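You operate a simulated robot arm through the tools that you are given. There is no shell and no other tool.

The job below is to be done with a simulated robot arm. You get a single attempt, and the scene is never put back.

## Task
Lift the cone off the flow table and crank 3 drops.
Fine: free the table and press reset once first; cone on the rubber mat.
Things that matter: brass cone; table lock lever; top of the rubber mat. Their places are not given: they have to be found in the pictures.

The check looks at the end state, three seconds after you hand in, the way a careful person would. Anything else that was tipped, shoved, dropped, spilled or broken makes it a failure.

## Robot
A 5-joint arm with a two-finger parallel gripper, fixed in place. Base frame: the origin is at the foot of the arm, x ahead of it, y to its left, z up. Lengths are in m, angles in degrees, forces in N, time in s.
With the tool pointing down near the work surface it reaches from about 0.22 to 0.66 m from the base axis. Its first joint turns from -66.0 to 66.0 degrees. The tool tilts only in the upright plane through the base axis and itself; it spins freely about its own axis. Payload 2.9 kg.
The tool frame sits at the grasp point between the pads (the TCP): z along the fingers, y along the line on which they close. The tips reach 0.03 m beyond it. Largest opening 0.11 m; finger width 0.02, thickness 0.01; the body of the gripper, 0.048 by 0.112 m, starts 0.055 m behind the TCP.
Orientation is that of the tool frame in the base frame, as a unit quaternion [x, y, z, w]. With the fingers straight down and closing along the base's y, the tool's x points along the base's -x, its y along +y and its z along -z.

## Interface
- The arm moves only by the tool move_arm. Its argument "increments" is a list of rows, each a list of 7 numbers: the gripper command, from -1 (shut) to 1 (fully open), values between in proportion, then the shift along the tool's x, y, z in mm, then the turn, a rotation vector about the tool's x, y, z in degrees. In form: [[jaw, dx, dy, dz, ax, ay, az], ...]. A call has 1 to 20 rows; each row shifts and turns the commanded pose from where the row before left it, along the tool's axes as they then stand. Each row takes 0.2 s and may step no farther than 0.05 m and 8.6 degrees from the row before; otherwise, or with a gripper value out of range, the whole call is refused. A pose out of reach is approached as far as the arm can. The call stops where the force on the tool passes 80 N (or 10 N more than at its start, if that is more) or the arm is blocked; 0.2 s more then pass. The fingers move at their own pace (about 0.108 m/s each) and stop on an object; they squeeze with about 36 N. The grip force told is the motor's: it shows also when the fingers shut on nothing. Time passes only in rows, and 0.2 s behind the last, so rows that do not move let the fingers close. The reply holds the time, the measured pose of the TCP, the force on the tool along the base axes, the opening and the grip force, in the units named above and with some noise, with the torque about the TCP (base axes, N m) and any sound that the robot's microphone picked up.
- Cameras (640 x 400 px; columns grow to the right, rows downward): "scene" is fixed at [0.031, -0.4529, 0.5907]; the picture's right is [0.87, -0.49, 0.00], its down [-0.35, -0.62, -0.71] and it looks along [0.35, 0.61, -0.71] (base axes); focal length 271 px, centre (320, 200). "wrist" rides on the gripper at [0.072, 0.017, -0.103] in the tool frame; the picture's right is [-0.23, 0.97, 0.00], its down [-0.76, -0.18, -0.62] and it looks along [-0.61, -0.14, 0.78] (tool axes); focal length 222 px, centre (320, 200).
- camera(camera): a new picture of that camera. The clock stands still meanwhile.
- probe_pixels(camera, pixels): there is no depth. For up to 12 entries [column, row, z] of the newest picture of that camera ("zoom" is the newest enlarged one), the place [x, y] in the base frame at which the ray of that pixel passes the height z, good to about 0.002 m, but the place of the scene camera against the robot may be out by one fixed shift of up to 0.018 m in any direction. The clock stands still meanwhile.
- inspect(camera, box): a new picture of the part [left, top, right, bottom] of that camera's present view, enlarged. The clock stands still meanwhile.
- close_job(): hands the job in; it is judged then, once.

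Leave the gripper open and the arm clear of the work at the hand-in unless told otherwise.

The tools are called after "Call:" as name(argument=value, ...) on one line, values as JSON. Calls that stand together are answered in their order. move_arm: Moves the arm, as the interface text tells. Its arguments: {"type":"object","properties":{"increments":{"type":"array"}},"required":["increments"]} The other tools are called the same way: camera (camera) takes a picture; probe_pixels (camera, pixels) gives the place at which the rays of pixels pass given heights; inspect (camera, box) takes an enlarged picture of a part of a camera's view; close_job () hands the job in.

At the start:

```text
clock: 0.0
eef_pos: [0.3628, -0.0651, 0.3263]
tool_rot: [-0.001, 1.0, 0.0, 0.0]
contact_force: [-0.4, -0.4, -0.6]
ft_torque: [0.0, 0.01, -0.01]
grip_width: 0.11
gripper_force: 0.2
```

scene: 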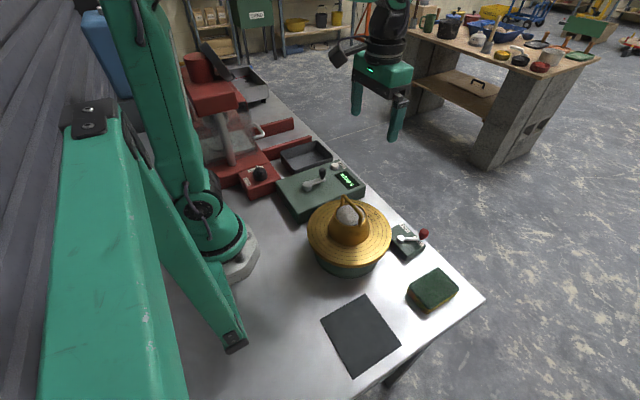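
wrist: 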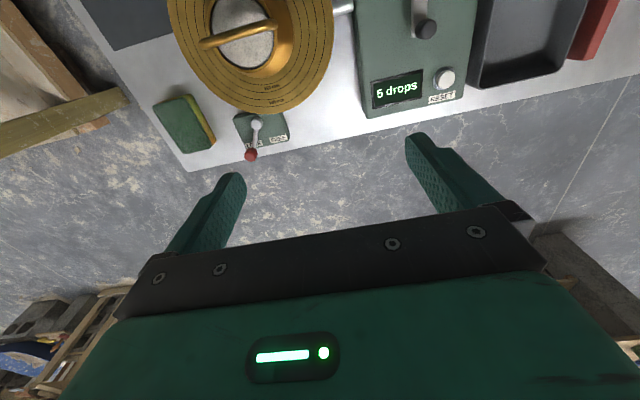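

The scene view shows a brass flow table with a cone and a handle near (348,225). A crank box with a display reading "5 drops" and a reset button is near (325,185). The lock lever with a red knob is near (412,238), and a black rubber mat is near (360,335). I'll enlarge these parts first.

Call:
inspect(camera="scene", box=[260, 130, 460, 280])

Call:
inspect(camera="wrist", box=[80, 0, 500, 200])

```text
2.67 times, centred on (360, 205) of scene
```

zoom: 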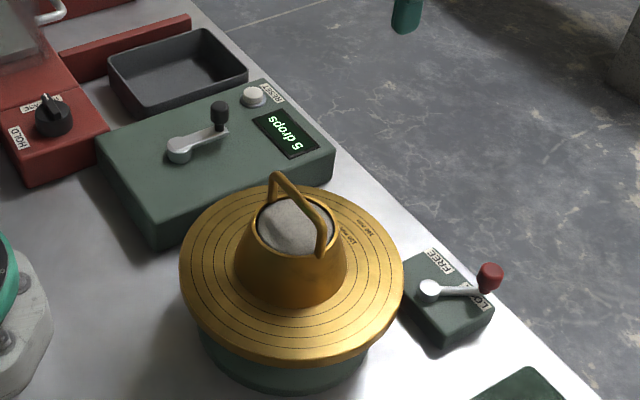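

```text
1.52 times, centred on (290, 100) of wrist
```

zoom: 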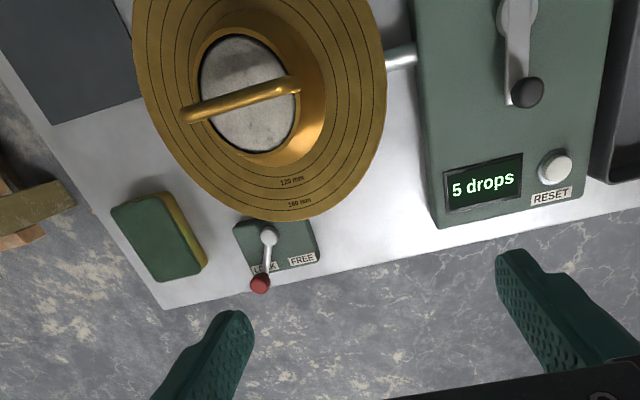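

The zooms show the red-knobbed lever at "LOCK" with the "FREE" label beside it, the white RESET button next to the "5 drops" display, and the crank with its black knob. I'll probe the key points at plausible heights from both cameras.

Call:
probe_pixels(camera="zoom", pixels=[[268, 237, 0.04], [260, 284, 0.05], [260, 284, 0.07], [554, 168, 0.05], [554, 168, 0.07], [527, 93, 0.08], [527, 93, 0.1], [516, 10, 0.07], [190, 115, 0.18], [292, 87, 0.18], [190, 115, 0.15], [292, 87, 0.15]])

Call:
probe_pixels(camera="scene", pixels=[[401, 239, 0.04], [424, 233, 0.05], [424, 233, 0.07], [339, 166, 0.05], [339, 166, 0.07], [322, 172, 0.08], [322, 172, 0.1], [308, 188, 0.07], [347, 198, 0.18], [360, 223, 0.18], [347, 198, 0.15], [360, 223, 0.15]])

```text
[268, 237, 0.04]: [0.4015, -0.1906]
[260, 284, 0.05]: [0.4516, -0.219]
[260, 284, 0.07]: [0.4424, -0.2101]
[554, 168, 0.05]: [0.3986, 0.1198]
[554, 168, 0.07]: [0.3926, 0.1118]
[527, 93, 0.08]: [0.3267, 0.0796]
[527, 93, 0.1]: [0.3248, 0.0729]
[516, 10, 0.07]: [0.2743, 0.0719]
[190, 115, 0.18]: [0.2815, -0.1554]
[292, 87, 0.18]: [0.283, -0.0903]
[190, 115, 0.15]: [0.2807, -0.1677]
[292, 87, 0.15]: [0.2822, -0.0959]
```

```text
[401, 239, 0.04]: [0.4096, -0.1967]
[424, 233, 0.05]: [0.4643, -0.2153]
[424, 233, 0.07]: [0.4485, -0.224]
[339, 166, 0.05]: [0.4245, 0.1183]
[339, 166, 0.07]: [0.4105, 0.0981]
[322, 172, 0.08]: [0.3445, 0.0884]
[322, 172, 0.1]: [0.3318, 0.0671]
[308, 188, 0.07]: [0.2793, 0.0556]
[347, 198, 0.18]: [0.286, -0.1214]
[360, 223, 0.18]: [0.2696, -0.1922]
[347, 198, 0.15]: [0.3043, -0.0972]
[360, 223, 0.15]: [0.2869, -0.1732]
```

I need heights, so I need a second view. The fingers are high and clear, so I'll move the wrist back and toward the crank box for a better look.

Call:
move_arm(increments=[[1, 20, 20, 0, 0, 0, 0], [1, 20, 25, 0, 0, 0, 0], [1, 20, 25, 0, 0, 0, 0], [1, 0, 0, 0, 0, 0, 0]])

Call:
camera(camera="wrist")

```text
clock: 1.0
eef_pos: [0.3018, 0.0053, 0.3237]
tool_rot: [0.0, 1.0, 0.0, 0.0]
contact_force: [-0.3, 0.1, -0.3]
ft_torque: [0.02, -0.03, -0.05]
grip_width: 0.1101
gripper_force: 0.0
```

```text
taken
```

wrist: 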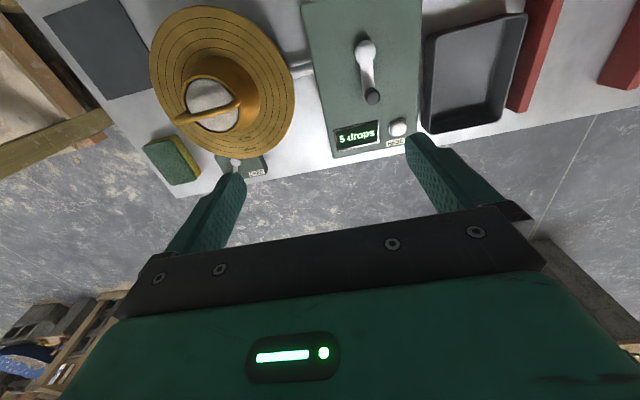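

The display, button and crank are clear here. I'll enlarge the crank box and probe it, then do the same for the cone.

Call:
inspect(camera="wrist", box=[290, 0, 450, 160])

Call:
inspect(camera="wrist", box=[130, 0, 310, 190])

```text
2.50 times, centred on (370, 80) of wrist
```

zoom: 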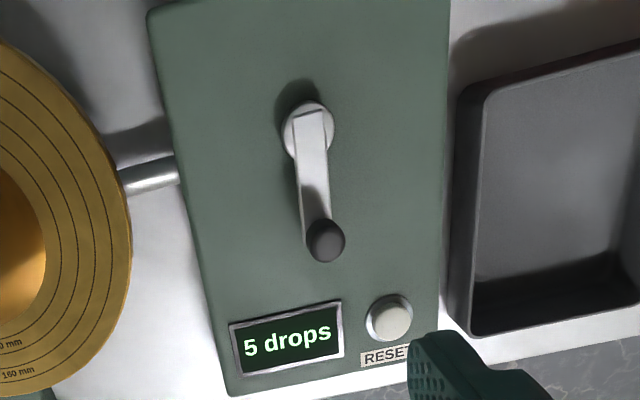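

```text
2.11 times, centred on (220, 95) of wrist
```

zoom: 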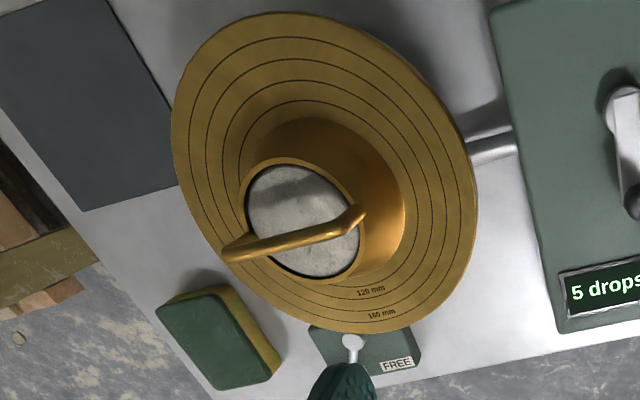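

I now have two views of each feature. I'll probe the second view at several heights to triangulate the button, crank knob, crank hub, handle ends and lever pivot.

Call:
probe_pixels(camera="wrist", pixels=[[398.4, 126.4, 0.05], [398.4, 126.4, 0.07], [372.8, 95, 0.08], [372.8, 95, 0.1], [365.6, 50, 0.07], [177, 120, 0.18], [239, 103, 0.18], [177, 120, 0.15], [239, 103, 0.15], [235.5, 160.5, 0.04], [235.5, 160.5, 0.02]])

```text
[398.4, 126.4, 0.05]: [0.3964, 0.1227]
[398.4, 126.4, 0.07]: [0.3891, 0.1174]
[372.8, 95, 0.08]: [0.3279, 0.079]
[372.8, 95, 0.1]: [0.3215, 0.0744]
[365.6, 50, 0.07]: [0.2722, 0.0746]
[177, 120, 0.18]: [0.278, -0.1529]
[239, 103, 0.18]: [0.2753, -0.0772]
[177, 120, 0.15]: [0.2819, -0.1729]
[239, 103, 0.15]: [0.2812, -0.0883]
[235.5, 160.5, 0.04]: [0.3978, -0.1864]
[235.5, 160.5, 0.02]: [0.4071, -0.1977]
```

The baseline was too short for good heights. I'll move sideways at this height to over the lever, roughly (0.38,-0.20), then lower to z 0.22, which stays above everything, for a closer view.

Call:
move_arm(increments=[[1, -15, -40, 0, 0, 0, 0], [1, -15, -40, 0, 0, 0, 0], [1, -15, -40, 0, 0, 0, 0], [1, -15, -40, 0, 0, 0, 0], [1, -18, -45, 0, 0, 0, 0], [1, 0, 0, 35, 0, 0, 0], [1, 0, 0, 35, 0, 0, 0], [1, 0, 0, 34, 0, 0, 0], [1, 0, 0, 0, 0, 0, 0]])

Call:
camera(camera="wrist")

Call:
camera(camera="scene")

```text
clock: 3.0
eef_pos: [0.3791, -0.1996, 0.2195]
tool_rot: [-0.001, 1.0, 0.001, 0.0]
contact_force: [-0.6, 0.1, 0.4]
ft_torque: [-0.04, 0.0, 0.02]
grip_width: 0.1099
gripper_force: 0.1
```

```text
taken
```

wrist: 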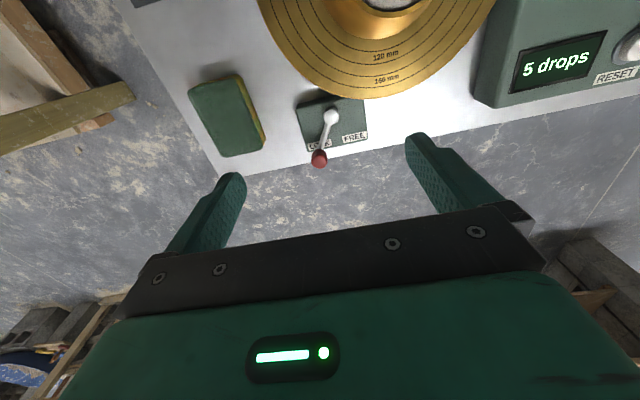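

```text
taken
```

scene: 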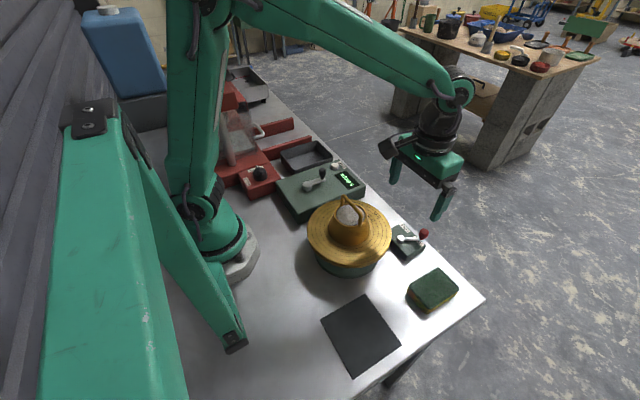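

The lever is now clear at (325,135) in the wrist view. I'll enlarge it, and also enlarge the scene near the fingertips so I can calibrate the scene camera against the known finger positions.

Call:
inspect(camera="wrist", box=[180, 50, 420, 200])

Call:
inspect(camera="scene", box=[370, 130, 490, 250])

```text
2.67 times, centred on (300, 125) of wrist
```

zoom: 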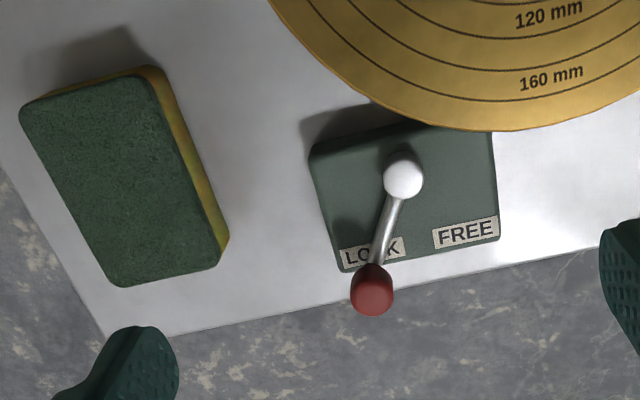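

```text
3.33 times, centred on (430, 190) of scene
```

zoom: 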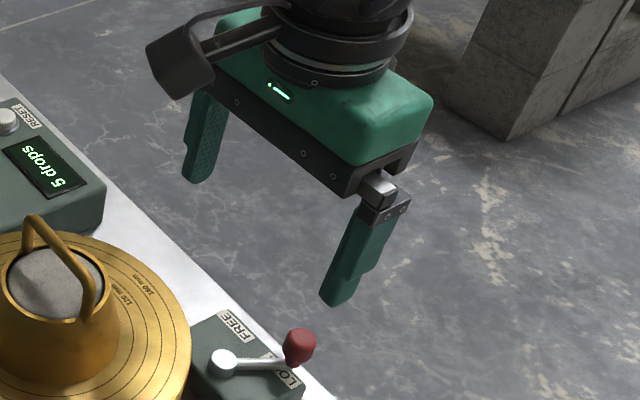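

I'll probe the fingertips in the scene zoom (tips should be near z 0.19) and the lever points in the wrist view.

Call:
probe_pixels(camera="zoom", pixels=[[197, 180, 0.19], [333, 301, 0.19], [299, 347, 0.05], [299, 347, 0.06], [299, 347, 0.07], [223, 361, 0.04], [223, 361, 0.05]])

Call:
probe_pixels(camera="wrist", pixels=[[319.5, 157.5, 0.04], [319.5, 157.5, 0.05], [319.5, 157.5, 0.06], [319.5, 157.5, 0.07], [331.5, 115.6, 0.03], [331.5, 115.6, 0.04], [331.5, 115.6, 0.05], [354.4, 137.4, 0.025], [319.5, 143.8, 0.025], [263, 31, 0.0], [217, 178, 0.0], [557, 111, 0.0]])

```text
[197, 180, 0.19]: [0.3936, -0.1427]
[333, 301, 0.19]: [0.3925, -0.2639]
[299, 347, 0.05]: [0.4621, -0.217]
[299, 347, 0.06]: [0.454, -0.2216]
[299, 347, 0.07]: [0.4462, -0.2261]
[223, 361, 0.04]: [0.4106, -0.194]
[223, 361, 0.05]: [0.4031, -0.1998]
```

```text
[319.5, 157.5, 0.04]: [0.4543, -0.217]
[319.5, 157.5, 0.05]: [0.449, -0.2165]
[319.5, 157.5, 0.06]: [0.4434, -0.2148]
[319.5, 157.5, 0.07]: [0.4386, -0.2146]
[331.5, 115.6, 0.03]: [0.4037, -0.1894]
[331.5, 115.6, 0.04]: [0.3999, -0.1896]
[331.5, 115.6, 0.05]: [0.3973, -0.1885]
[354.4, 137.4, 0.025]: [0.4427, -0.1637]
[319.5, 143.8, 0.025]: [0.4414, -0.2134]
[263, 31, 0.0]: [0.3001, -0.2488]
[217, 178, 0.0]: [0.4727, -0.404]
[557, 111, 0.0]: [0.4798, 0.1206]
```

The two wrist views and the scene agree. The lever pivot is about (0.399,-0.190, z 0.04) and the knob about (0.446,-0.216, z 0.055), now pointing at LOCK (about -29°). FREE is at about +31°, which puts the knob near (0.445,-0.162).

The knob's arc is almost along +y. I'll shut the fingers, come down beside the knob at (0.449,-0.25) with the tips at z about 0.042, and then look.

Call:
move_arm(increments=[[-1, -35, -25, 0, 0, 0, 0], [-1, -35, -25, 0, 0, 0, 0], [-1, 0, 0, 0, 0, 0, 0], [-1, 0, 0, 40, 0, 0, 0], [-1, 0, 0, 40, 0, 0, 0], [-1, 0, 0, 20, 0, 0, 0], [-1, 0, 0, 0, 0, 0, 0]])

Call:
inspect(camera="scene", box=[360, 160, 500, 300])

Call:
camera(camera="wrist")

```text
clock: 4.6
eef_pos: [0.4511, -0.2503, 0.1219]
tool_rot: [0.0, 1.0, 0.0, 0.0]
contact_force: [-0.6, 0.5, 0.1]
ft_torque: [0.0, -0.01, 0.04]
grip_width: 0.0001
gripper_force: 35.4
```

```text
2.86 times, centred on (430, 230) of scene
```

zoom: 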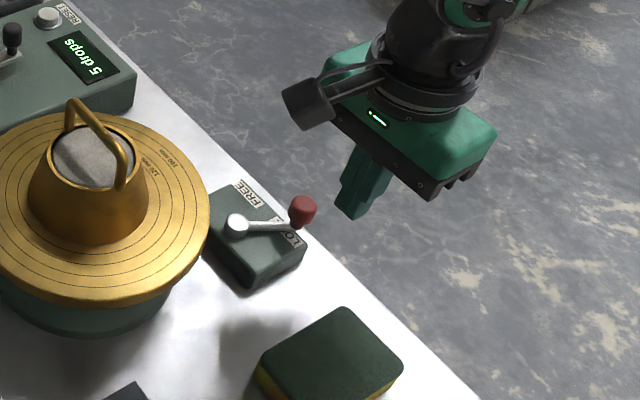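

```text
taken
```

wrist: 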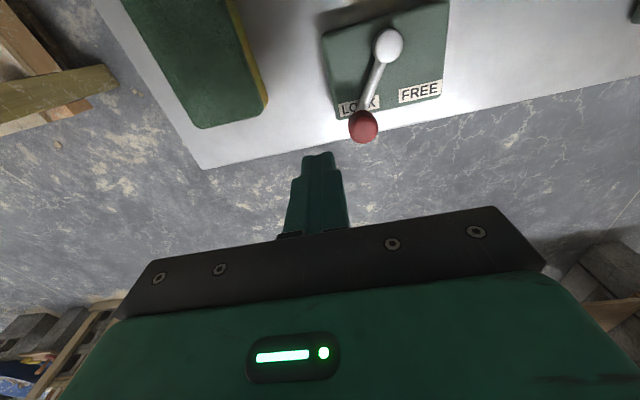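

The fingers are shut with the tips beside the knob, which is at (363,127) in the wrist view. I'll probe the knob and pivot again from this close view to confirm height and place.

Call:
probe_pixels(camera="wrist", pixels=[[363, 127, 0.045], [363, 127, 0.055], [363, 127, 0.065], [388, 44, 0.03], [388, 44, 0.04], [388, 44, 0.05], [267, 95, 0.03], [267, 95, 0.02], [204, 169, 0.0], [639, 74, 0.0]])

```text
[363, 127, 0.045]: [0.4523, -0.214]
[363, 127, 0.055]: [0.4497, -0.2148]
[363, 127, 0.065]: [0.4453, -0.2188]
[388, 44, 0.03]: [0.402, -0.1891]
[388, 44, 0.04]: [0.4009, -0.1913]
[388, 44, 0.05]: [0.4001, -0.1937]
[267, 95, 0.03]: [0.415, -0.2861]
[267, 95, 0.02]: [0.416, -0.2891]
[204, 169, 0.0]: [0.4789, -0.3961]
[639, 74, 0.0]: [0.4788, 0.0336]
```

The knob is at about (0.448,-0.216, z 0.055–0.06) and the sponge edge is at y about -0.286, so the path down at y -0.25 is clear. I'll lower 50 mm, then push +y gently, stopping short of the end to look.

Call:
move_arm(increments=[[-1, 0, 0, 25, 0, 0, 0], [-1, 0, 0, 25, 0, 0, 0], [-1, 0, 10, 0, 0, 0, 0], [-1, 0, 10, 0, 0, 0, 0], [-1, 0, 10, 0, 0, 0, 0], [-1, 0, 10, 0, 0, 0, 0], [-1, 0, 10, 0, 0, 0, 0], [-1, 0, 0, 0, 0, 0, 0]])

Call:
inspect(camera="scene", box=[360, 160, 500, 300])

Call:
camera(camera="wrist")

```text
clock: 6.4
eef_pos: [0.4506, -0.1986, 0.0717]
tool_rot: [-0.001, 1.0, 0.001, 0.0]
contact_force: [-0.2, 0.1, -0.7]
ft_torque: [-0.01, 0.01, 0.01]
grip_width: 0.0001
gripper_force: 36.4
```

```text
2.86 times, centred on (430, 230) of scene
```

zoom: 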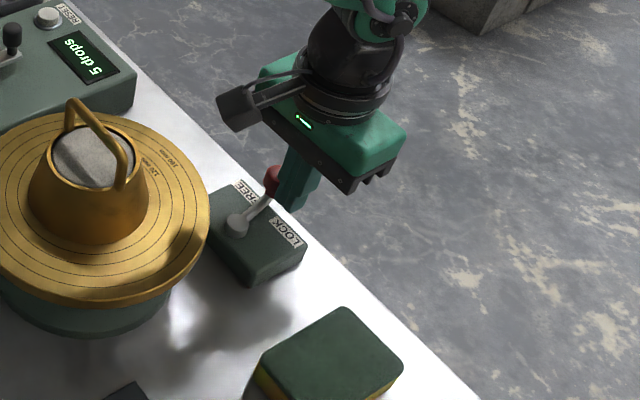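

```text
taken
```

wrist: 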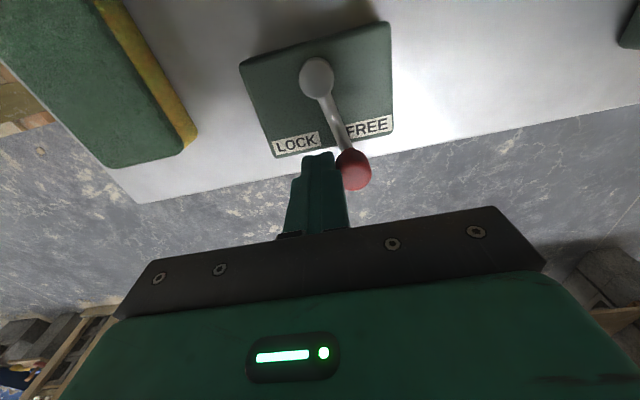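

The lever swings easily and is now about two thirds of the way to FREE. I'll push another 14 mm in small steps and watch the force.

Call:
move_arm(increments=[[-1, 0, 5, 0, 0, 0, 0], [-1, 0, 5, 0, 0, 0, 0], [-1, 0, 4, 0, 0, 0, 0], [-1, 0, 0, 0, 0, 0, 0]])

Call:
camera(camera="wrist")

```text
clock: 7.4
eef_pos: [0.4496, -0.1842, 0.0712]
tool_rot: [-0.001, 1.0, 0.0, 0.0]
contact_force: [0.3, -0.5, -0.2]
ft_torque: [0.02, -0.01, 0.0]
grip_width: 0.0
gripper_force: 36.0
```

```text
taken
```

wrist: 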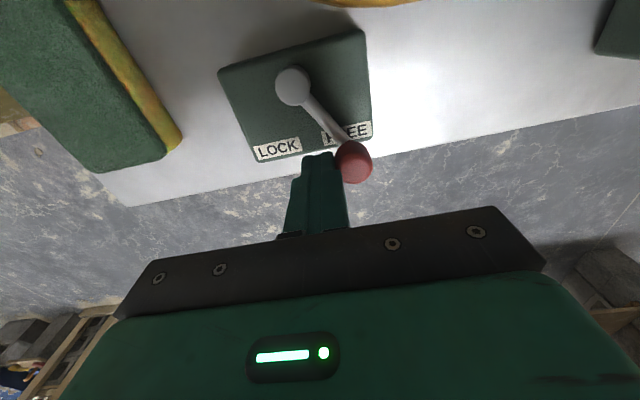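

The lever now lies over the FREE label, but I've felt no stop yet. I'll ease on in 2 mm steps and watch for a rise in force.

Call:
move_arm(increments=[[-1, 0, 2, 0, 0, 0, 0], [-1, 0, 2, 0, 0, 0, 0], [-1, 0, 0, 0, 0, 0, 0]])

Call:
inspect(camera="wrist", box=[200, 20, 440, 200])

Call:
probe_pixels(camera="wrist", pixels=[[353, 162, 0.057], [293, 86, 0.04]])

```text
clock: 8.2
eef_pos: [0.451, -0.1817, 0.071]
tool_rot: [0.001, 1.0, 0.0, 0.001]
contact_force: [-7.1, -31.4, -0.2]
ft_torque: [-0.71, 0.15, 0.16]
grip_width: 0.0
gripper_force: 36.1
```

```text
2.22 times, centred on (320, 110) of wrist
```

zoom: 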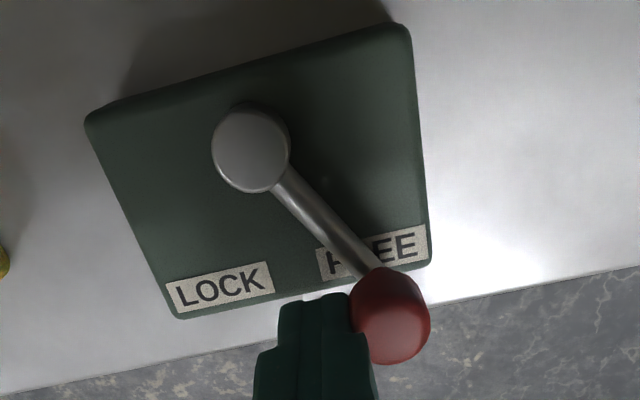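

```text
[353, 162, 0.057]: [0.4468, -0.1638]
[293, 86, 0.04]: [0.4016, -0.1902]
```

The force rose to 31 N at the end stop with the lever over FREE, so it's fully thrown. I'll back off in -y, lift clear and check that it stays.

Call:
move_arm(increments=[[-1, 0, -6, 0, 0, 0, 0], [-1, 0, -14, 0, 0, 0, 0], [-1, 0, 0, -30, 0, 0, 0], [-1, 0, 0, -40, 0, 0, 0], [-1, 0, 0, -40, 0, 0, 0], [-1, 0, 0, -40, 0, 0, 0], [-1, 0, 0, 0, 0, 0, 0]])

Call:
camera(camera="wrist")

Call:
camera(camera="scene")

```text
clock: 9.8
eef_pos: [0.4499, -0.2022, 0.2237]
tool_rot: [-0.001, 1.0, 0.0, 0.0]
contact_force: [0.9, 0.5, 0.0]
ft_torque: [-0.02, 0.0, 0.02]
grip_width: 0.0
gripper_force: 35.5
```

```text
taken
```

wrist: 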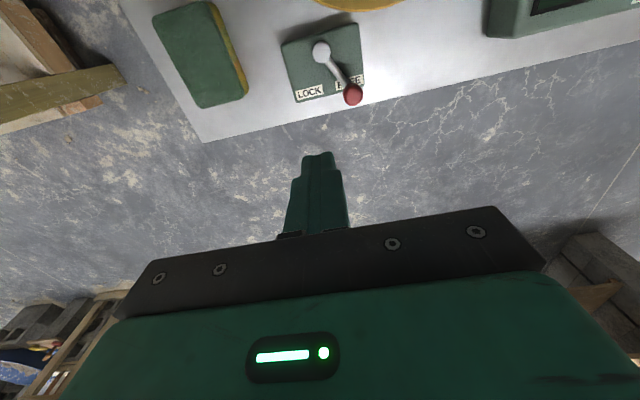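

```text
taken
```

scene: 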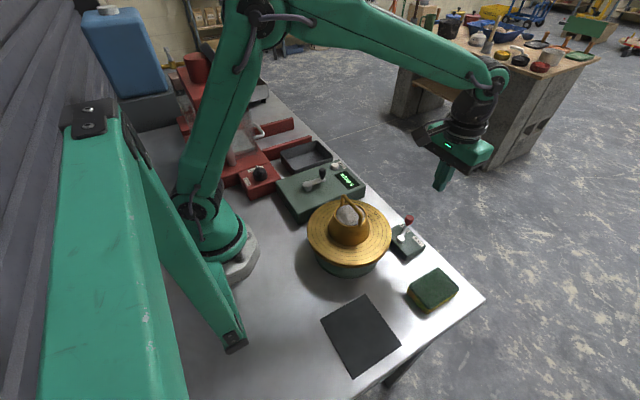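

The lever stays at FREE. Next is RESET. I'll travel along x 0.45 at this height, which is clear of the cone, to near (0.40, 0.12), and look down at the button.

Call:
move_arm(increments=[[-1, 0, 45, 0, 0, 0, 0], [-1, 0, 45, 0, 0, 0, 0], [-1, 0, 45, 0, 0, 0, 0], [-1, 0, 45, 0, 0, 0, 0], [-1, 10, 45, 0, 0, 0, 0], [-1, 15, 45, 0, 0, 0, 0], [-1, 15, 42, 0, 0, 0, 0], [-1, 15, 10, 10, 0, 0, 0], [-1, 0, 0, 30, 0, 0, 0], [-1, 0, 0, 0, 0, 0, 0]])

Call:
camera(camera="wrist")

Call:
inspect(camera="scene", box=[260, 100, 440, 230])

```text
clock: 12.0
eef_pos: [0.3951, 0.1197, 0.1811]
tool_rot: [0.0, 1.0, 0.0, 0.0]
contact_force: [0.5, -0.2, -0.4]
ft_torque: [0.01, 0.0, 0.01]
grip_width: 0.0
gripper_force: 36.2
```

```text
taken
```

wrist: 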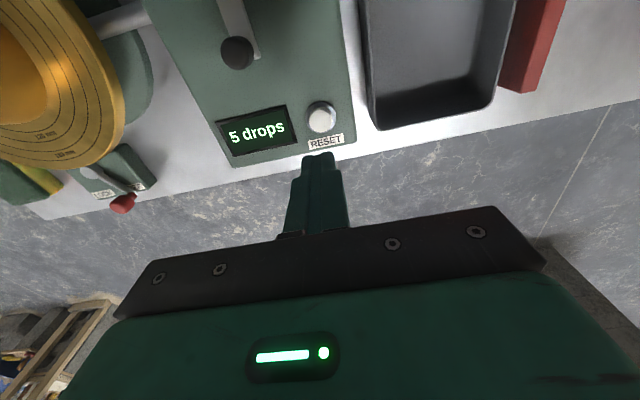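

```text
3.08 times, centred on (350, 165) of scene
```

zoom: 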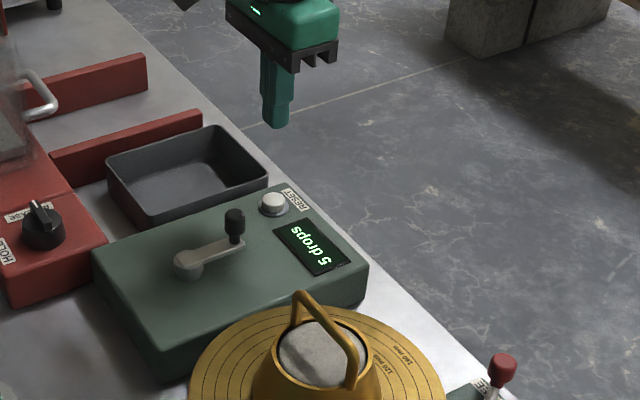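

The button is at (321,116) in the wrist view. I'll probe it from here and from the scene, along with the fingertip in the scene at its known height for calibration.

Call:
probe_pixels(camera="wrist", pixels=[[321, 116, 0.04], [321, 116, 0.05], [321, 116, 0.06], [321, 116, 0.07], [237, 52, 0.07], [237, 52, 0.08], [237, 52, 0.09], [237, 52, 0.1], [355, 138, 0.05], [355, 138, 0.03]])

Call:
probe_pixels(camera="zoom", pixels=[[277, 124, 0.15], [273, 201, 0.04], [273, 201, 0.05], [273, 201, 0.06], [273, 201, 0.07], [235, 217, 0.08], [235, 217, 0.09], [235, 217, 0.1], [367, 268, 0.05], [367, 268, 0.04], [365, 303, 0.0]])

```text
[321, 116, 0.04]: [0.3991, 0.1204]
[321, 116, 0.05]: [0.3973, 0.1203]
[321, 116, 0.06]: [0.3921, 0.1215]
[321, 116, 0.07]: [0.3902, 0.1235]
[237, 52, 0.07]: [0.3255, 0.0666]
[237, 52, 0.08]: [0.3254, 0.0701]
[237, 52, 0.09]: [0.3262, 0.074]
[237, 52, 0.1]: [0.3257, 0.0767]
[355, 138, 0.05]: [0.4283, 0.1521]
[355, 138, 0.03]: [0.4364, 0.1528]
```

```text
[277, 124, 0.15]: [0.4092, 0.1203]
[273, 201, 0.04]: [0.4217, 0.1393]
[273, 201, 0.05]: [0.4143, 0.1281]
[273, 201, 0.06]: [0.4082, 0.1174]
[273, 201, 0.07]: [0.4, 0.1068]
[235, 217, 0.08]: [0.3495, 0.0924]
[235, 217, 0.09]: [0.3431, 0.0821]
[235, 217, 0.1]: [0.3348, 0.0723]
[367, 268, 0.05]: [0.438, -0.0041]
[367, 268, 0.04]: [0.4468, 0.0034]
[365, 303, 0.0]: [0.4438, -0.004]
```

Wrist and scene agree once the scene's roughly +0.014 x shift is removed. The button top is about (0.395,0.121, z 0.057) and the crank knob top about (0.325,0.0755, z 0.096). The shut fingers are directly above the button. I'll go down to just above it, then press in small steps.

Call:
move_arm(increments=[[-1, 0, 1, 40, 0, 0, 0], [-1, 0, 0, 40, 0, 0, 0], [-1, 0, 0, 8, 0, 0, 0], [-1, 0, 0, 0, 0, 0, 0]])

Call:
inspect(camera="wrist", box=[200, 60, 440, 210])

Call:
inspect(camera="scene", box=[280, 110, 400, 210])

```text
clock: 13.0
eef_pos: [0.3933, 0.122, 0.0943]
tool_rot: [0.0, 1.0, 0.001, 0.0]
contact_force: [-0.4, 0.2, 0.9]
ft_torque: [0.01, -0.03, -0.04]
grip_width: 0.0003
gripper_force: 36.3
```

```text
2.67 times, centred on (320, 135) of wrist
```

zoom: 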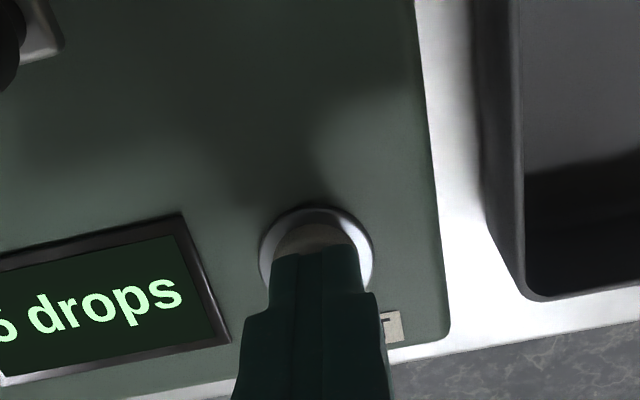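

```text
4.00 times, centred on (340, 160) of scene
```

zoom: 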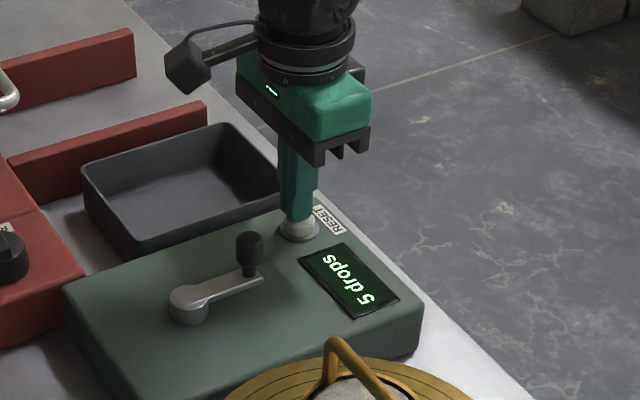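

The tips are centred over the button, a few mm above it. I'll press down in 2 mm steps.

Call:
move_arm(increments=[[-1, 0, 0, 3, 0, 0, 0], [-1, 0, 0, 2, 0, 0, 0], [-1, 0, 0, 2, 0, 0, 0], [-1, 0, 0, 2, 0, 0, 0]])

Call:
inspect(camera="wrist", box=[120, 60, 440, 260])

```text
clock: 14.0
eef_pos: [0.3953, 0.1212, 0.0858]
tool_rot: [-0.001, 1.0, 0.0, 0.0]
contact_force: [-2.7, 0.0, 13.3]
ft_torque: [0.01, 0.08, -0.01]
grip_width: 0.0
gripper_force: 36.1
heard: click
```

```text
2.00 times, centred on (280, 160) of wrist
```

zoom: 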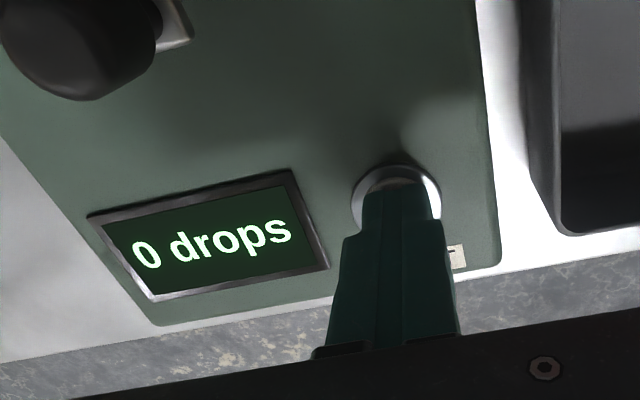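

A click sounded and the display reads "0 drops", so that was one clean press. I'll lift straight up off the button.

Call:
move_arm(increments=[[-1, 0, 0, -15, 0, 0, 0], [-1, 0, 0, -40, 0, 0, 0], [-1, 0, 0, -40, 0, 0, 0], [-1, 0, 0, -45, 0, 0, 0], [-1, 0, 0, -45, 0, 0, 0], [0.5, 0, 0, 0, 0, 0, 0]])

Call:
camera(camera="wrist")

Call:
inspect(camera="scene", box=[260, 130, 460, 280])

```text
clock: 15.4
eef_pos: [0.3956, 0.1202, 0.2693]
tool_rot: [-0.001, 1.0, -0.001, 0.001]
contact_force: [-0.2, -0.2, -0.7]
ft_torque: [-0.01, 0.02, -0.02]
grip_width: 0.0812
gripper_force: 0.9
```

```text
taken
```

wrist: 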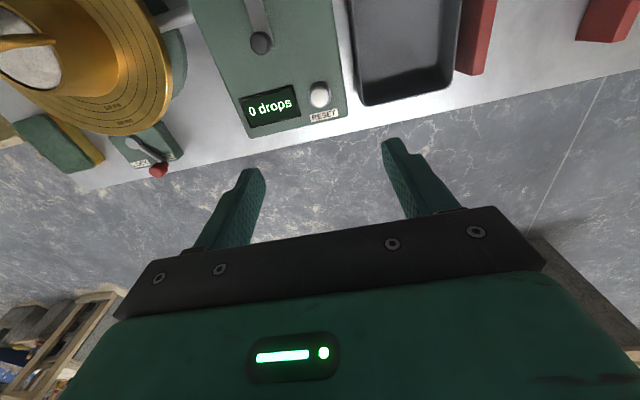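

```text
2.67 times, centred on (360, 205) of scene
```

zoom: 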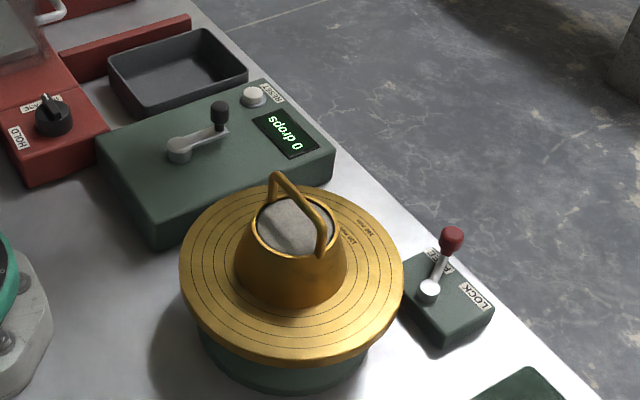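

Display reads 0 and the lever is at FREE. Now the cone: I need the handle's place and direction. I'll probe the handle and rim in this scene zoom at candidate heights.

Call:
probe_pixels(camera="zoom", pixels=[[276, 177, 0.17], [276, 177, 0.19], [324, 213, 0.17], [324, 213, 0.19], [321, 254, 0.15], [270, 203, 0.15], [252, 225, 0.15], [341, 232, 0.15], [180, 265, 0.08], [404, 270, 0.08], [295, 362, 0.08], [232, 300, 0.08]])

Call:
inspect(camera="scene", box=[300, 180, 400, 280])

```text
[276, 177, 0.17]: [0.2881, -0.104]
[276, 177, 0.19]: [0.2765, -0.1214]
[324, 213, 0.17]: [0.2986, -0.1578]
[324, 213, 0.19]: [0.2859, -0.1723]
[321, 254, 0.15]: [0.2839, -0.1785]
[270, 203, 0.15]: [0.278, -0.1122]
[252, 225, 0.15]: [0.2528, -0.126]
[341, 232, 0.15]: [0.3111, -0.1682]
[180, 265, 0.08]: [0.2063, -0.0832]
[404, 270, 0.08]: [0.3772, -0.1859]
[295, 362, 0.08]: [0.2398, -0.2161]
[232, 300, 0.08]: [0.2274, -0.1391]
```

```text
4.00 times, centred on (350, 230) of scene
```

zoom: 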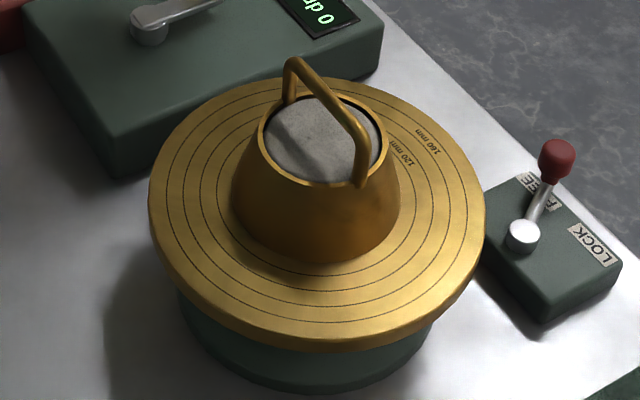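

From the earlier wrist views, the handle's top bar runs nearly along base y, about (0.282,-0.159) to (0.282,-0.092) at z about 0.17. So the fingers must close along base x. I'll spin the tool +90° here, up high, which puts the camera on the +y side looking toward the cone and mat. Then I'll look.

Call:
move_arm(increments=[[-0.1, 0, 0, 0, 0, 0, 8.2], [-0.1, 0, 0, 0, 0, 0, 8.2], [-0.1, 0, 0, 0, 0, 0, 8.2], [-0.1, 0, 0, 0, 0, 0, 8.2], [-0.1, 0, 0, 0, 0, 0, 8.2], [-0.1, 0, 0, 0, 0, 0, 8.2], [-0.1, 0, 0, 0, 0, 0, 8.2], [-0.1, 0, 0, 0, 0, 0, 8.2], [-0.1, 0, 0, 0, 0, 0, 8.2], [-0.1, 0, 0, 0, 0, 0, 8.2], [-0.1, 0, 0, 0, 0, 0, 8.0], [-0.1, 0, 0, 0, 0, 0, 0]])

Call:
camera(camera="wrist")

```text
clock: 18.0
eef_pos: [0.3951, 0.1213, 0.2688]
tool_rot: [0.708, 0.706, 0.0, 0.0]
contact_force: [-1.2, -0.3, 0.3]
ft_torque: [0.0, 0.02, -0.01]
grip_width: 0.0498
gripper_force: 0.1
```

```text
taken
```

wrist: 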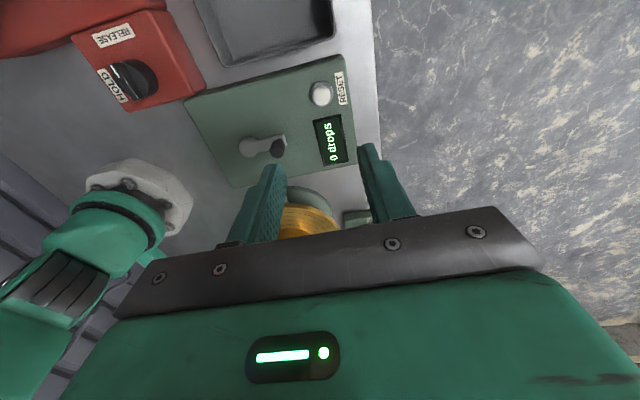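

The spin worked and the camera now looks toward -y. I'll move at this height to about (0.285,-0.03) for a view of the cone from above.

Call:
move_arm(increments=[[-0.1, -38, -28, 0, 0, 0, 0], [-0.1, -38, -28, 0, 0, 0, 0], [-0.1, -38, -28, 0, 0, 0, 0], [-0.1, -37, -26, 0, 0, 0, 0], [-0.1, 0, 0, 0, 0, 0, 0]])

Call:
camera(camera="wrist")

```text
clock: 19.2
eef_pos: [0.2849, -0.0299, 0.2681]
tool_rot: [0.707, 0.708, 0.0, 0.001]
contact_force: [0.8, -0.5, -0.6]
ft_torque: [-0.01, -0.04, 0.01]
grip_width: 0.0496
gripper_force: 0.0
```

```text
taken
```

wrist: 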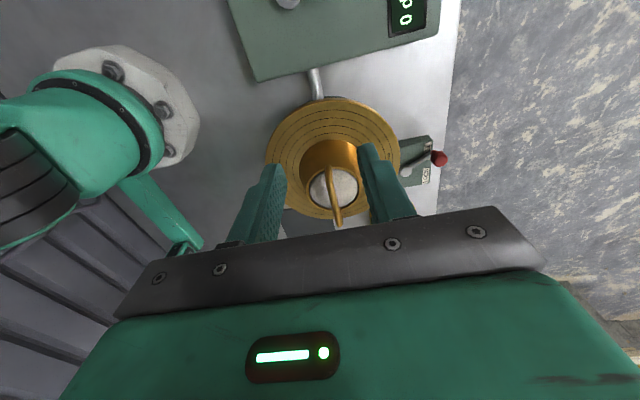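

The cone and its handle are visible between the fingers at (332,190). I'll enlarge it.

Call:
inspect(camera="wrist", box=[250, 90, 420, 240])

```text
2.67 times, centred on (335, 165) of wrist
```

zoom: 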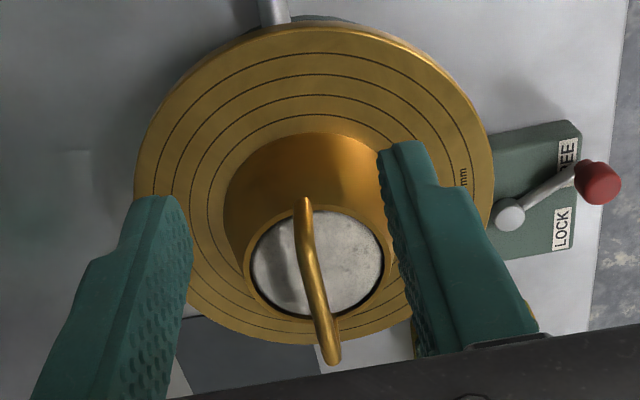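

I can see the handle's bar from about (304,243) to (330,352) in the zoom. I'll probe the bar, rim and disc edges at candidate heights.

Call:
probe_pixels(camera="zoom", pixels=[[304, 243, 0.16], [304, 243, 0.17], [304, 243, 0.18], [331, 352, 0.16], [331, 352, 0.17], [331, 352, 0.18], [302, 204, 0.14], [302, 204, 0.13], [246, 258, 0.14], [390, 262, 0.14], [135, 180, 0.09], [492, 190, 0.09]])

```text
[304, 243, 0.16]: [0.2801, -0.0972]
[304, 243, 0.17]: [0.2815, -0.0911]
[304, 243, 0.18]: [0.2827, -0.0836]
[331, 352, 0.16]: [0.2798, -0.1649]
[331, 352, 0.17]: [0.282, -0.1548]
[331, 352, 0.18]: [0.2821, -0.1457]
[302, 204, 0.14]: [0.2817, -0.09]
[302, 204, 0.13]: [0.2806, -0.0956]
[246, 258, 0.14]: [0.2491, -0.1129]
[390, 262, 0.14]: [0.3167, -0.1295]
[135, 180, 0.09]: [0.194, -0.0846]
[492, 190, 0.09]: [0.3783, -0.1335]
```

The bar is straight along y at x about 0.2815, from y about -0.093 to -0.158 with its top at z about 0.168. The rim and fill are at about z 0.137. I'll probe the disc's near and far edges for its height, and the mat corners in the scene.

Call:
probe_pixels(camera="zoom", pixels=[[318, 24, 0.07], [318, 24, 0.08], [318, 24, 0.09], [290, 345, 0.07], [290, 345, 0.08], [290, 345, 0.09], [225, 195, 0.08], [385, 195, 0.08]])

Call:
camera(camera="scene")

Call:
probe_pixels(camera="scene", pixels=[[321, 321, 0.003], [368, 294, 0.003], [401, 347, 0.003], [353, 377, 0.003], [361, 334, 0.003], [308, 233, 0.08], [392, 232, 0.08], [309, 235, 0.09], [391, 234, 0.09]])

```text
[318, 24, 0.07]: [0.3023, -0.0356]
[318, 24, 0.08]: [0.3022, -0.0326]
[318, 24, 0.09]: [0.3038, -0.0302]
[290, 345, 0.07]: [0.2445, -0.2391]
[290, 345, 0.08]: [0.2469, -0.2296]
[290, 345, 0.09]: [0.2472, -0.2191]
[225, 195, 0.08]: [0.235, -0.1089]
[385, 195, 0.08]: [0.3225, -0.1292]
```

```text
taken
```

scene: 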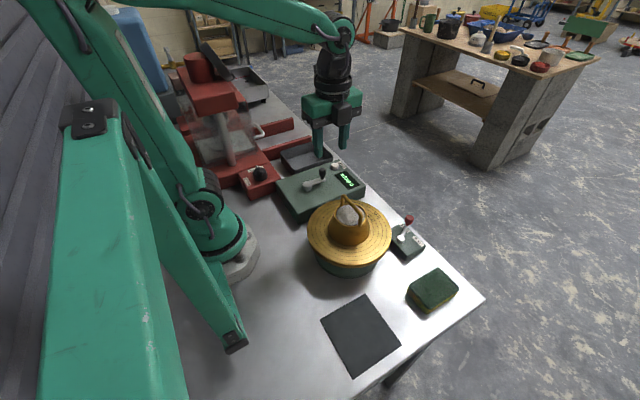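

```text
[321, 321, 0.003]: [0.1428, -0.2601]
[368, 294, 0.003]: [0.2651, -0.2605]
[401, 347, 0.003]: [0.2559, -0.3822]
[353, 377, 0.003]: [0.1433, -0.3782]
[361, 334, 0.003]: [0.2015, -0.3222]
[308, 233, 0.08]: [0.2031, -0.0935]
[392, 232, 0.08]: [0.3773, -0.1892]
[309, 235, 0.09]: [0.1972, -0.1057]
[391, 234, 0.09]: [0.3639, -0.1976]
```

The mat is roughly x 0.13–0.25, y -0.26 to -0.38 (I'll refine that from the wrist later). The disc top is at about z 0.087. Now I'll centre above the handle at (0.2815,-0.126) with the opening set to about 36 mm, so the tips fit inside the rim, and lower part way to look.

Call:
move_arm(increments=[[-0.35, -48, -2, 0, 0, 0, 0], [-0.35, -48, -1, 0, 0, 0, 0], [-0.35, 0, 0, 30, 0, 0, 0], [-0.35, 0, 0, 20, 0, 0, 0], [-0.35, 0, 0, 0, 0, 0, 0]])

Call:
camera(camera="wrist")

Call:
inspect(camera="scene", box=[280, 130, 420, 280])

```text
clock: 20.4
eef_pos: [0.2822, -0.1263, 0.22]
tool_rot: [0.706, 0.708, 0.0, -0.001]
contact_force: [0.8, -0.2, 0.3]
ft_torque: [-0.01, 0.0, 0.02]
grip_width: 0.0358
gripper_force: 0.1
```

```text
taken
```

wrist: 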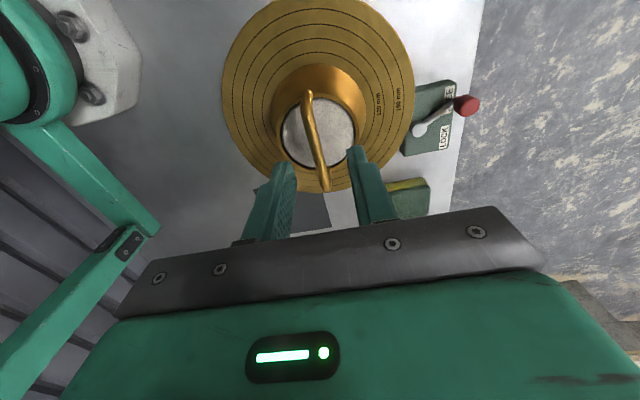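

```text
2.67 times, centred on (350, 205) of scene
```

zoom: 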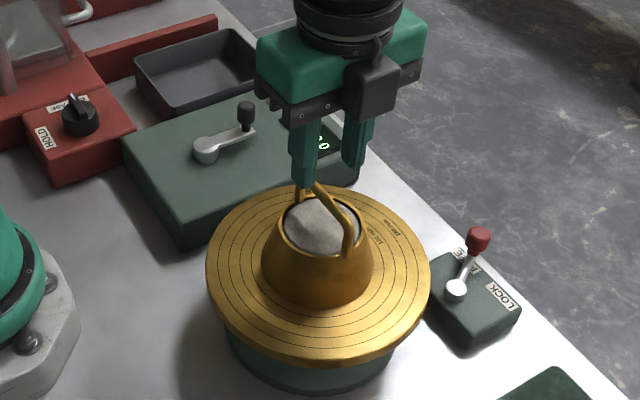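

The fingers straddle the handle from above. I'll enlarge and probe once more before descending.

Call:
inspect(camera="wrist", box=[240, 60, 400, 220])

```text
2.50 times, centred on (320, 140) of wrist
```

zoom: 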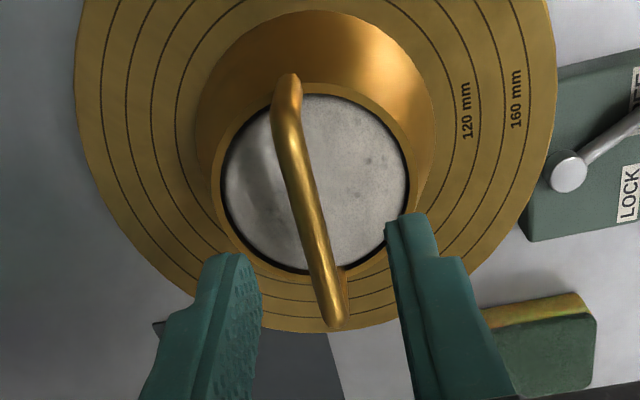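

I'll probe the bar's ends and the rim's left and right sides here.

Call:
probe_pixels(camera="zoom", pixels=[[284, 118, 0.165], [336, 315, 0.165], [310, 215, 0.165], [284, 118, 0.17], [336, 315, 0.17], [310, 215, 0.17], [212, 190, 0.137], [416, 180, 0.137], [310, 88, 0.137], [310, 278, 0.137]])

```text
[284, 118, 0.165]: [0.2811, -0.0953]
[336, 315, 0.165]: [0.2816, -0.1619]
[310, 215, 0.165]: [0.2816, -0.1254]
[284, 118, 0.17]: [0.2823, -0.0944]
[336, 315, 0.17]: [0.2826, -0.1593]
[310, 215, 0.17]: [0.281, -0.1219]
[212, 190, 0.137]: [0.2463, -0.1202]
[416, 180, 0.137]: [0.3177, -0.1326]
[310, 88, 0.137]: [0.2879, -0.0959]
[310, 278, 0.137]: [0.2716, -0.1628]
```

The bar is centred at (0.2816,-0.1275) and the TCP is within 1 mm of that. I'll descend 47 mm to TCP z about 0.173, keeping the tips about 5 mm above the fill, and check before closing.

Call:
move_arm(increments=[[-0.35, -1, 0, 20, 0, 0, 0], [-0.35, 0, 0, 20, 0, 0, 0], [-0.35, 0, 0, 7, 0, 0, 0], [-0.35, 0, 0, 0, 0, 0, 0]])

Call:
inspect(camera="wrist", box=[220, 20, 420, 220])

Call:
inspect(camera="scene", box=[300, 160, 400, 260])

```text
clock: 21.4
eef_pos: [0.2819, -0.127, 0.1737]
tool_rot: [0.707, 0.707, 0.0, 0.0]
contact_force: [0.1, -0.7, 0.6]
ft_torque: [-0.04, -0.04, -0.01]
grip_width: 0.0359
gripper_force: 0.1
```

```text
2.00 times, centred on (320, 120) of wrist
```

zoom: 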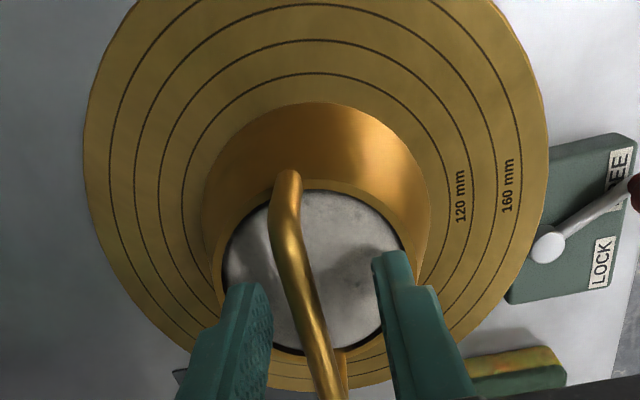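

```text
4.00 times, centred on (350, 210) of scene
```

zoom: 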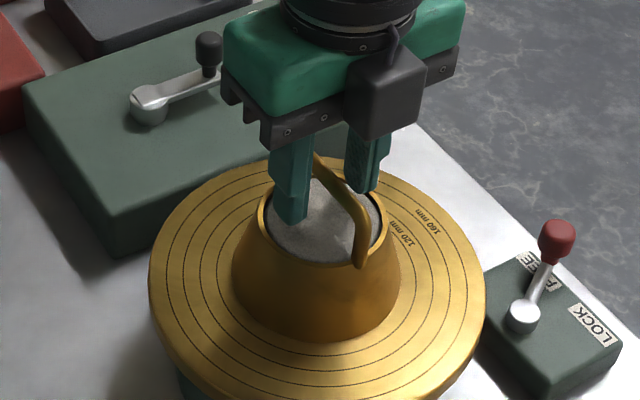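

The bar sits centred between the two fingers with the tips just above the fill. I'll close the fingers on it.

Call:
move_arm(increments=[[-0.6, 0, 0, 0, 0, 0, 0], [-1, 0, 0, 0, 0, 0, 0], [-1, 0, 0, 0, 0, 0, 0], [-1, 0, 0, 0, 0, 0, 0]])

Call:
inspect(camera="wrist", box=[220, 20, 420, 220])

```text
clock: 22.4
eef_pos: [0.2837, -0.1255, 0.1732]
tool_rot: [0.707, 0.707, 0.0, 0.0]
contact_force: [0.5, -0.1, 0.9]
ft_torque: [0.0, 0.01, 0.0]
grip_width: 0.0083
gripper_force: 36.1
```

```text
2.00 times, centred on (320, 120) of wrist
```

zoom: 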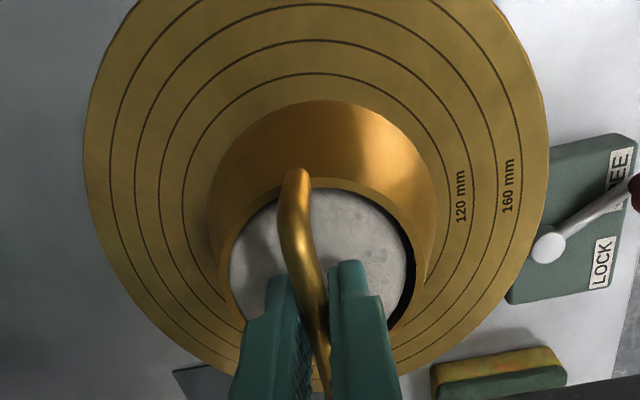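

Grip holds at 8.3 mm. The close-up shows the cone slid about 2–3 mm toward +x relative to the fill as the fingers centred it. I'll nudge it back 2 mm in -x before lifting, and look.

Call:
move_arm(increments=[[-1, 0, -1, 0, 0, 0, 0], [-1, 0, -1, 0, 0, 0, 0], [-1, 0, 0, 0, 0, 0, 0]])

Call:
inspect(camera="wrist", box=[220, 20, 420, 220])

```text
clock: 23.2
eef_pos: [0.2803, -0.1266, 0.1737]
tool_rot: [0.707, 0.707, -0.001, 0.0]
contact_force: [1.5, -0.7, 0.9]
ft_torque: [0.09, 0.01, 0.02]
grip_width: 0.0083
gripper_force: 36.2
```

```text
2.00 times, centred on (320, 120) of wrist
```

zoom: 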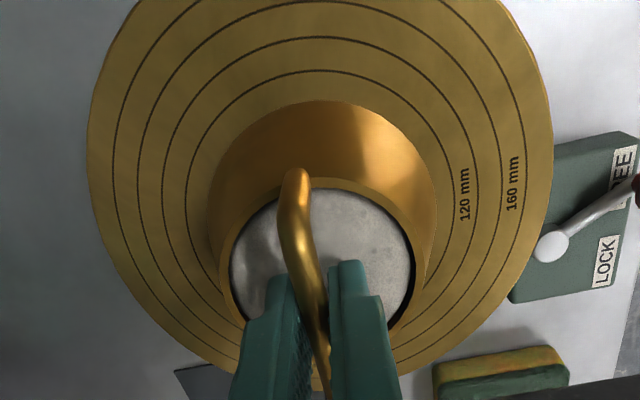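

The cone is re-centred on the fill. I'll lift straight up slowly and look.

Call:
move_arm(increments=[[-1, 0, 0, -4, 0, 0, 0], [-1, 0, 0, -6, 0, 0, 0], [-1, 0, 0, -10, 0, 0, 0], [-1, 0, 0, -15, 0, 0, 0], [-1, 0, 0, -20, 0, 0, 0], [-1, 0, 0, -25, 0, 0, 0], [-1, 0, 0, -25, 0, 0, 0], [-1, 0, 0, -25, 0, 0, 0], [-1, 0, 0, 0, 0, 0, 0]])

Call:
camera(camera="scene")

Call:
camera(camera="wrist")

```text
clock: 25.2
eef_pos: [0.279, -0.1289, 0.3014]
tool_rot: [0.707, 0.707, 0.0, 0.0]
contact_force: [0.1, 0.4, -3.8]
ft_torque: [0.0, -0.02, -0.02]
grip_width: 0.0082
gripper_force: 36.1
```

```text
taken
```

scene: 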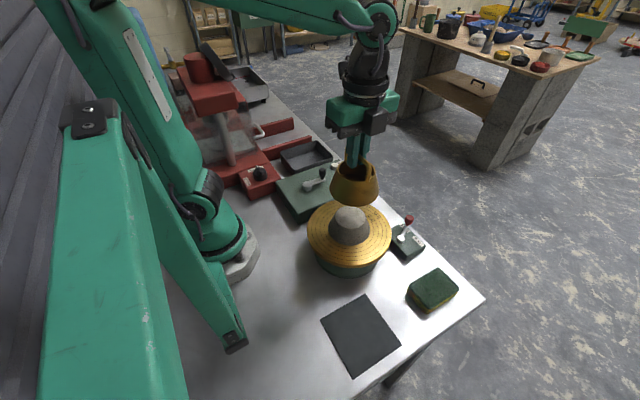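

```text
taken
```

wrist: 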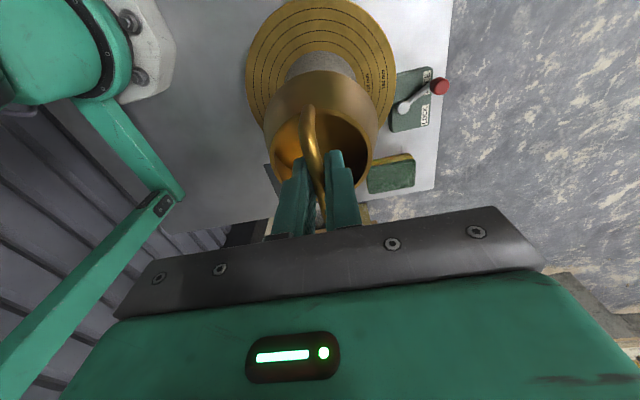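

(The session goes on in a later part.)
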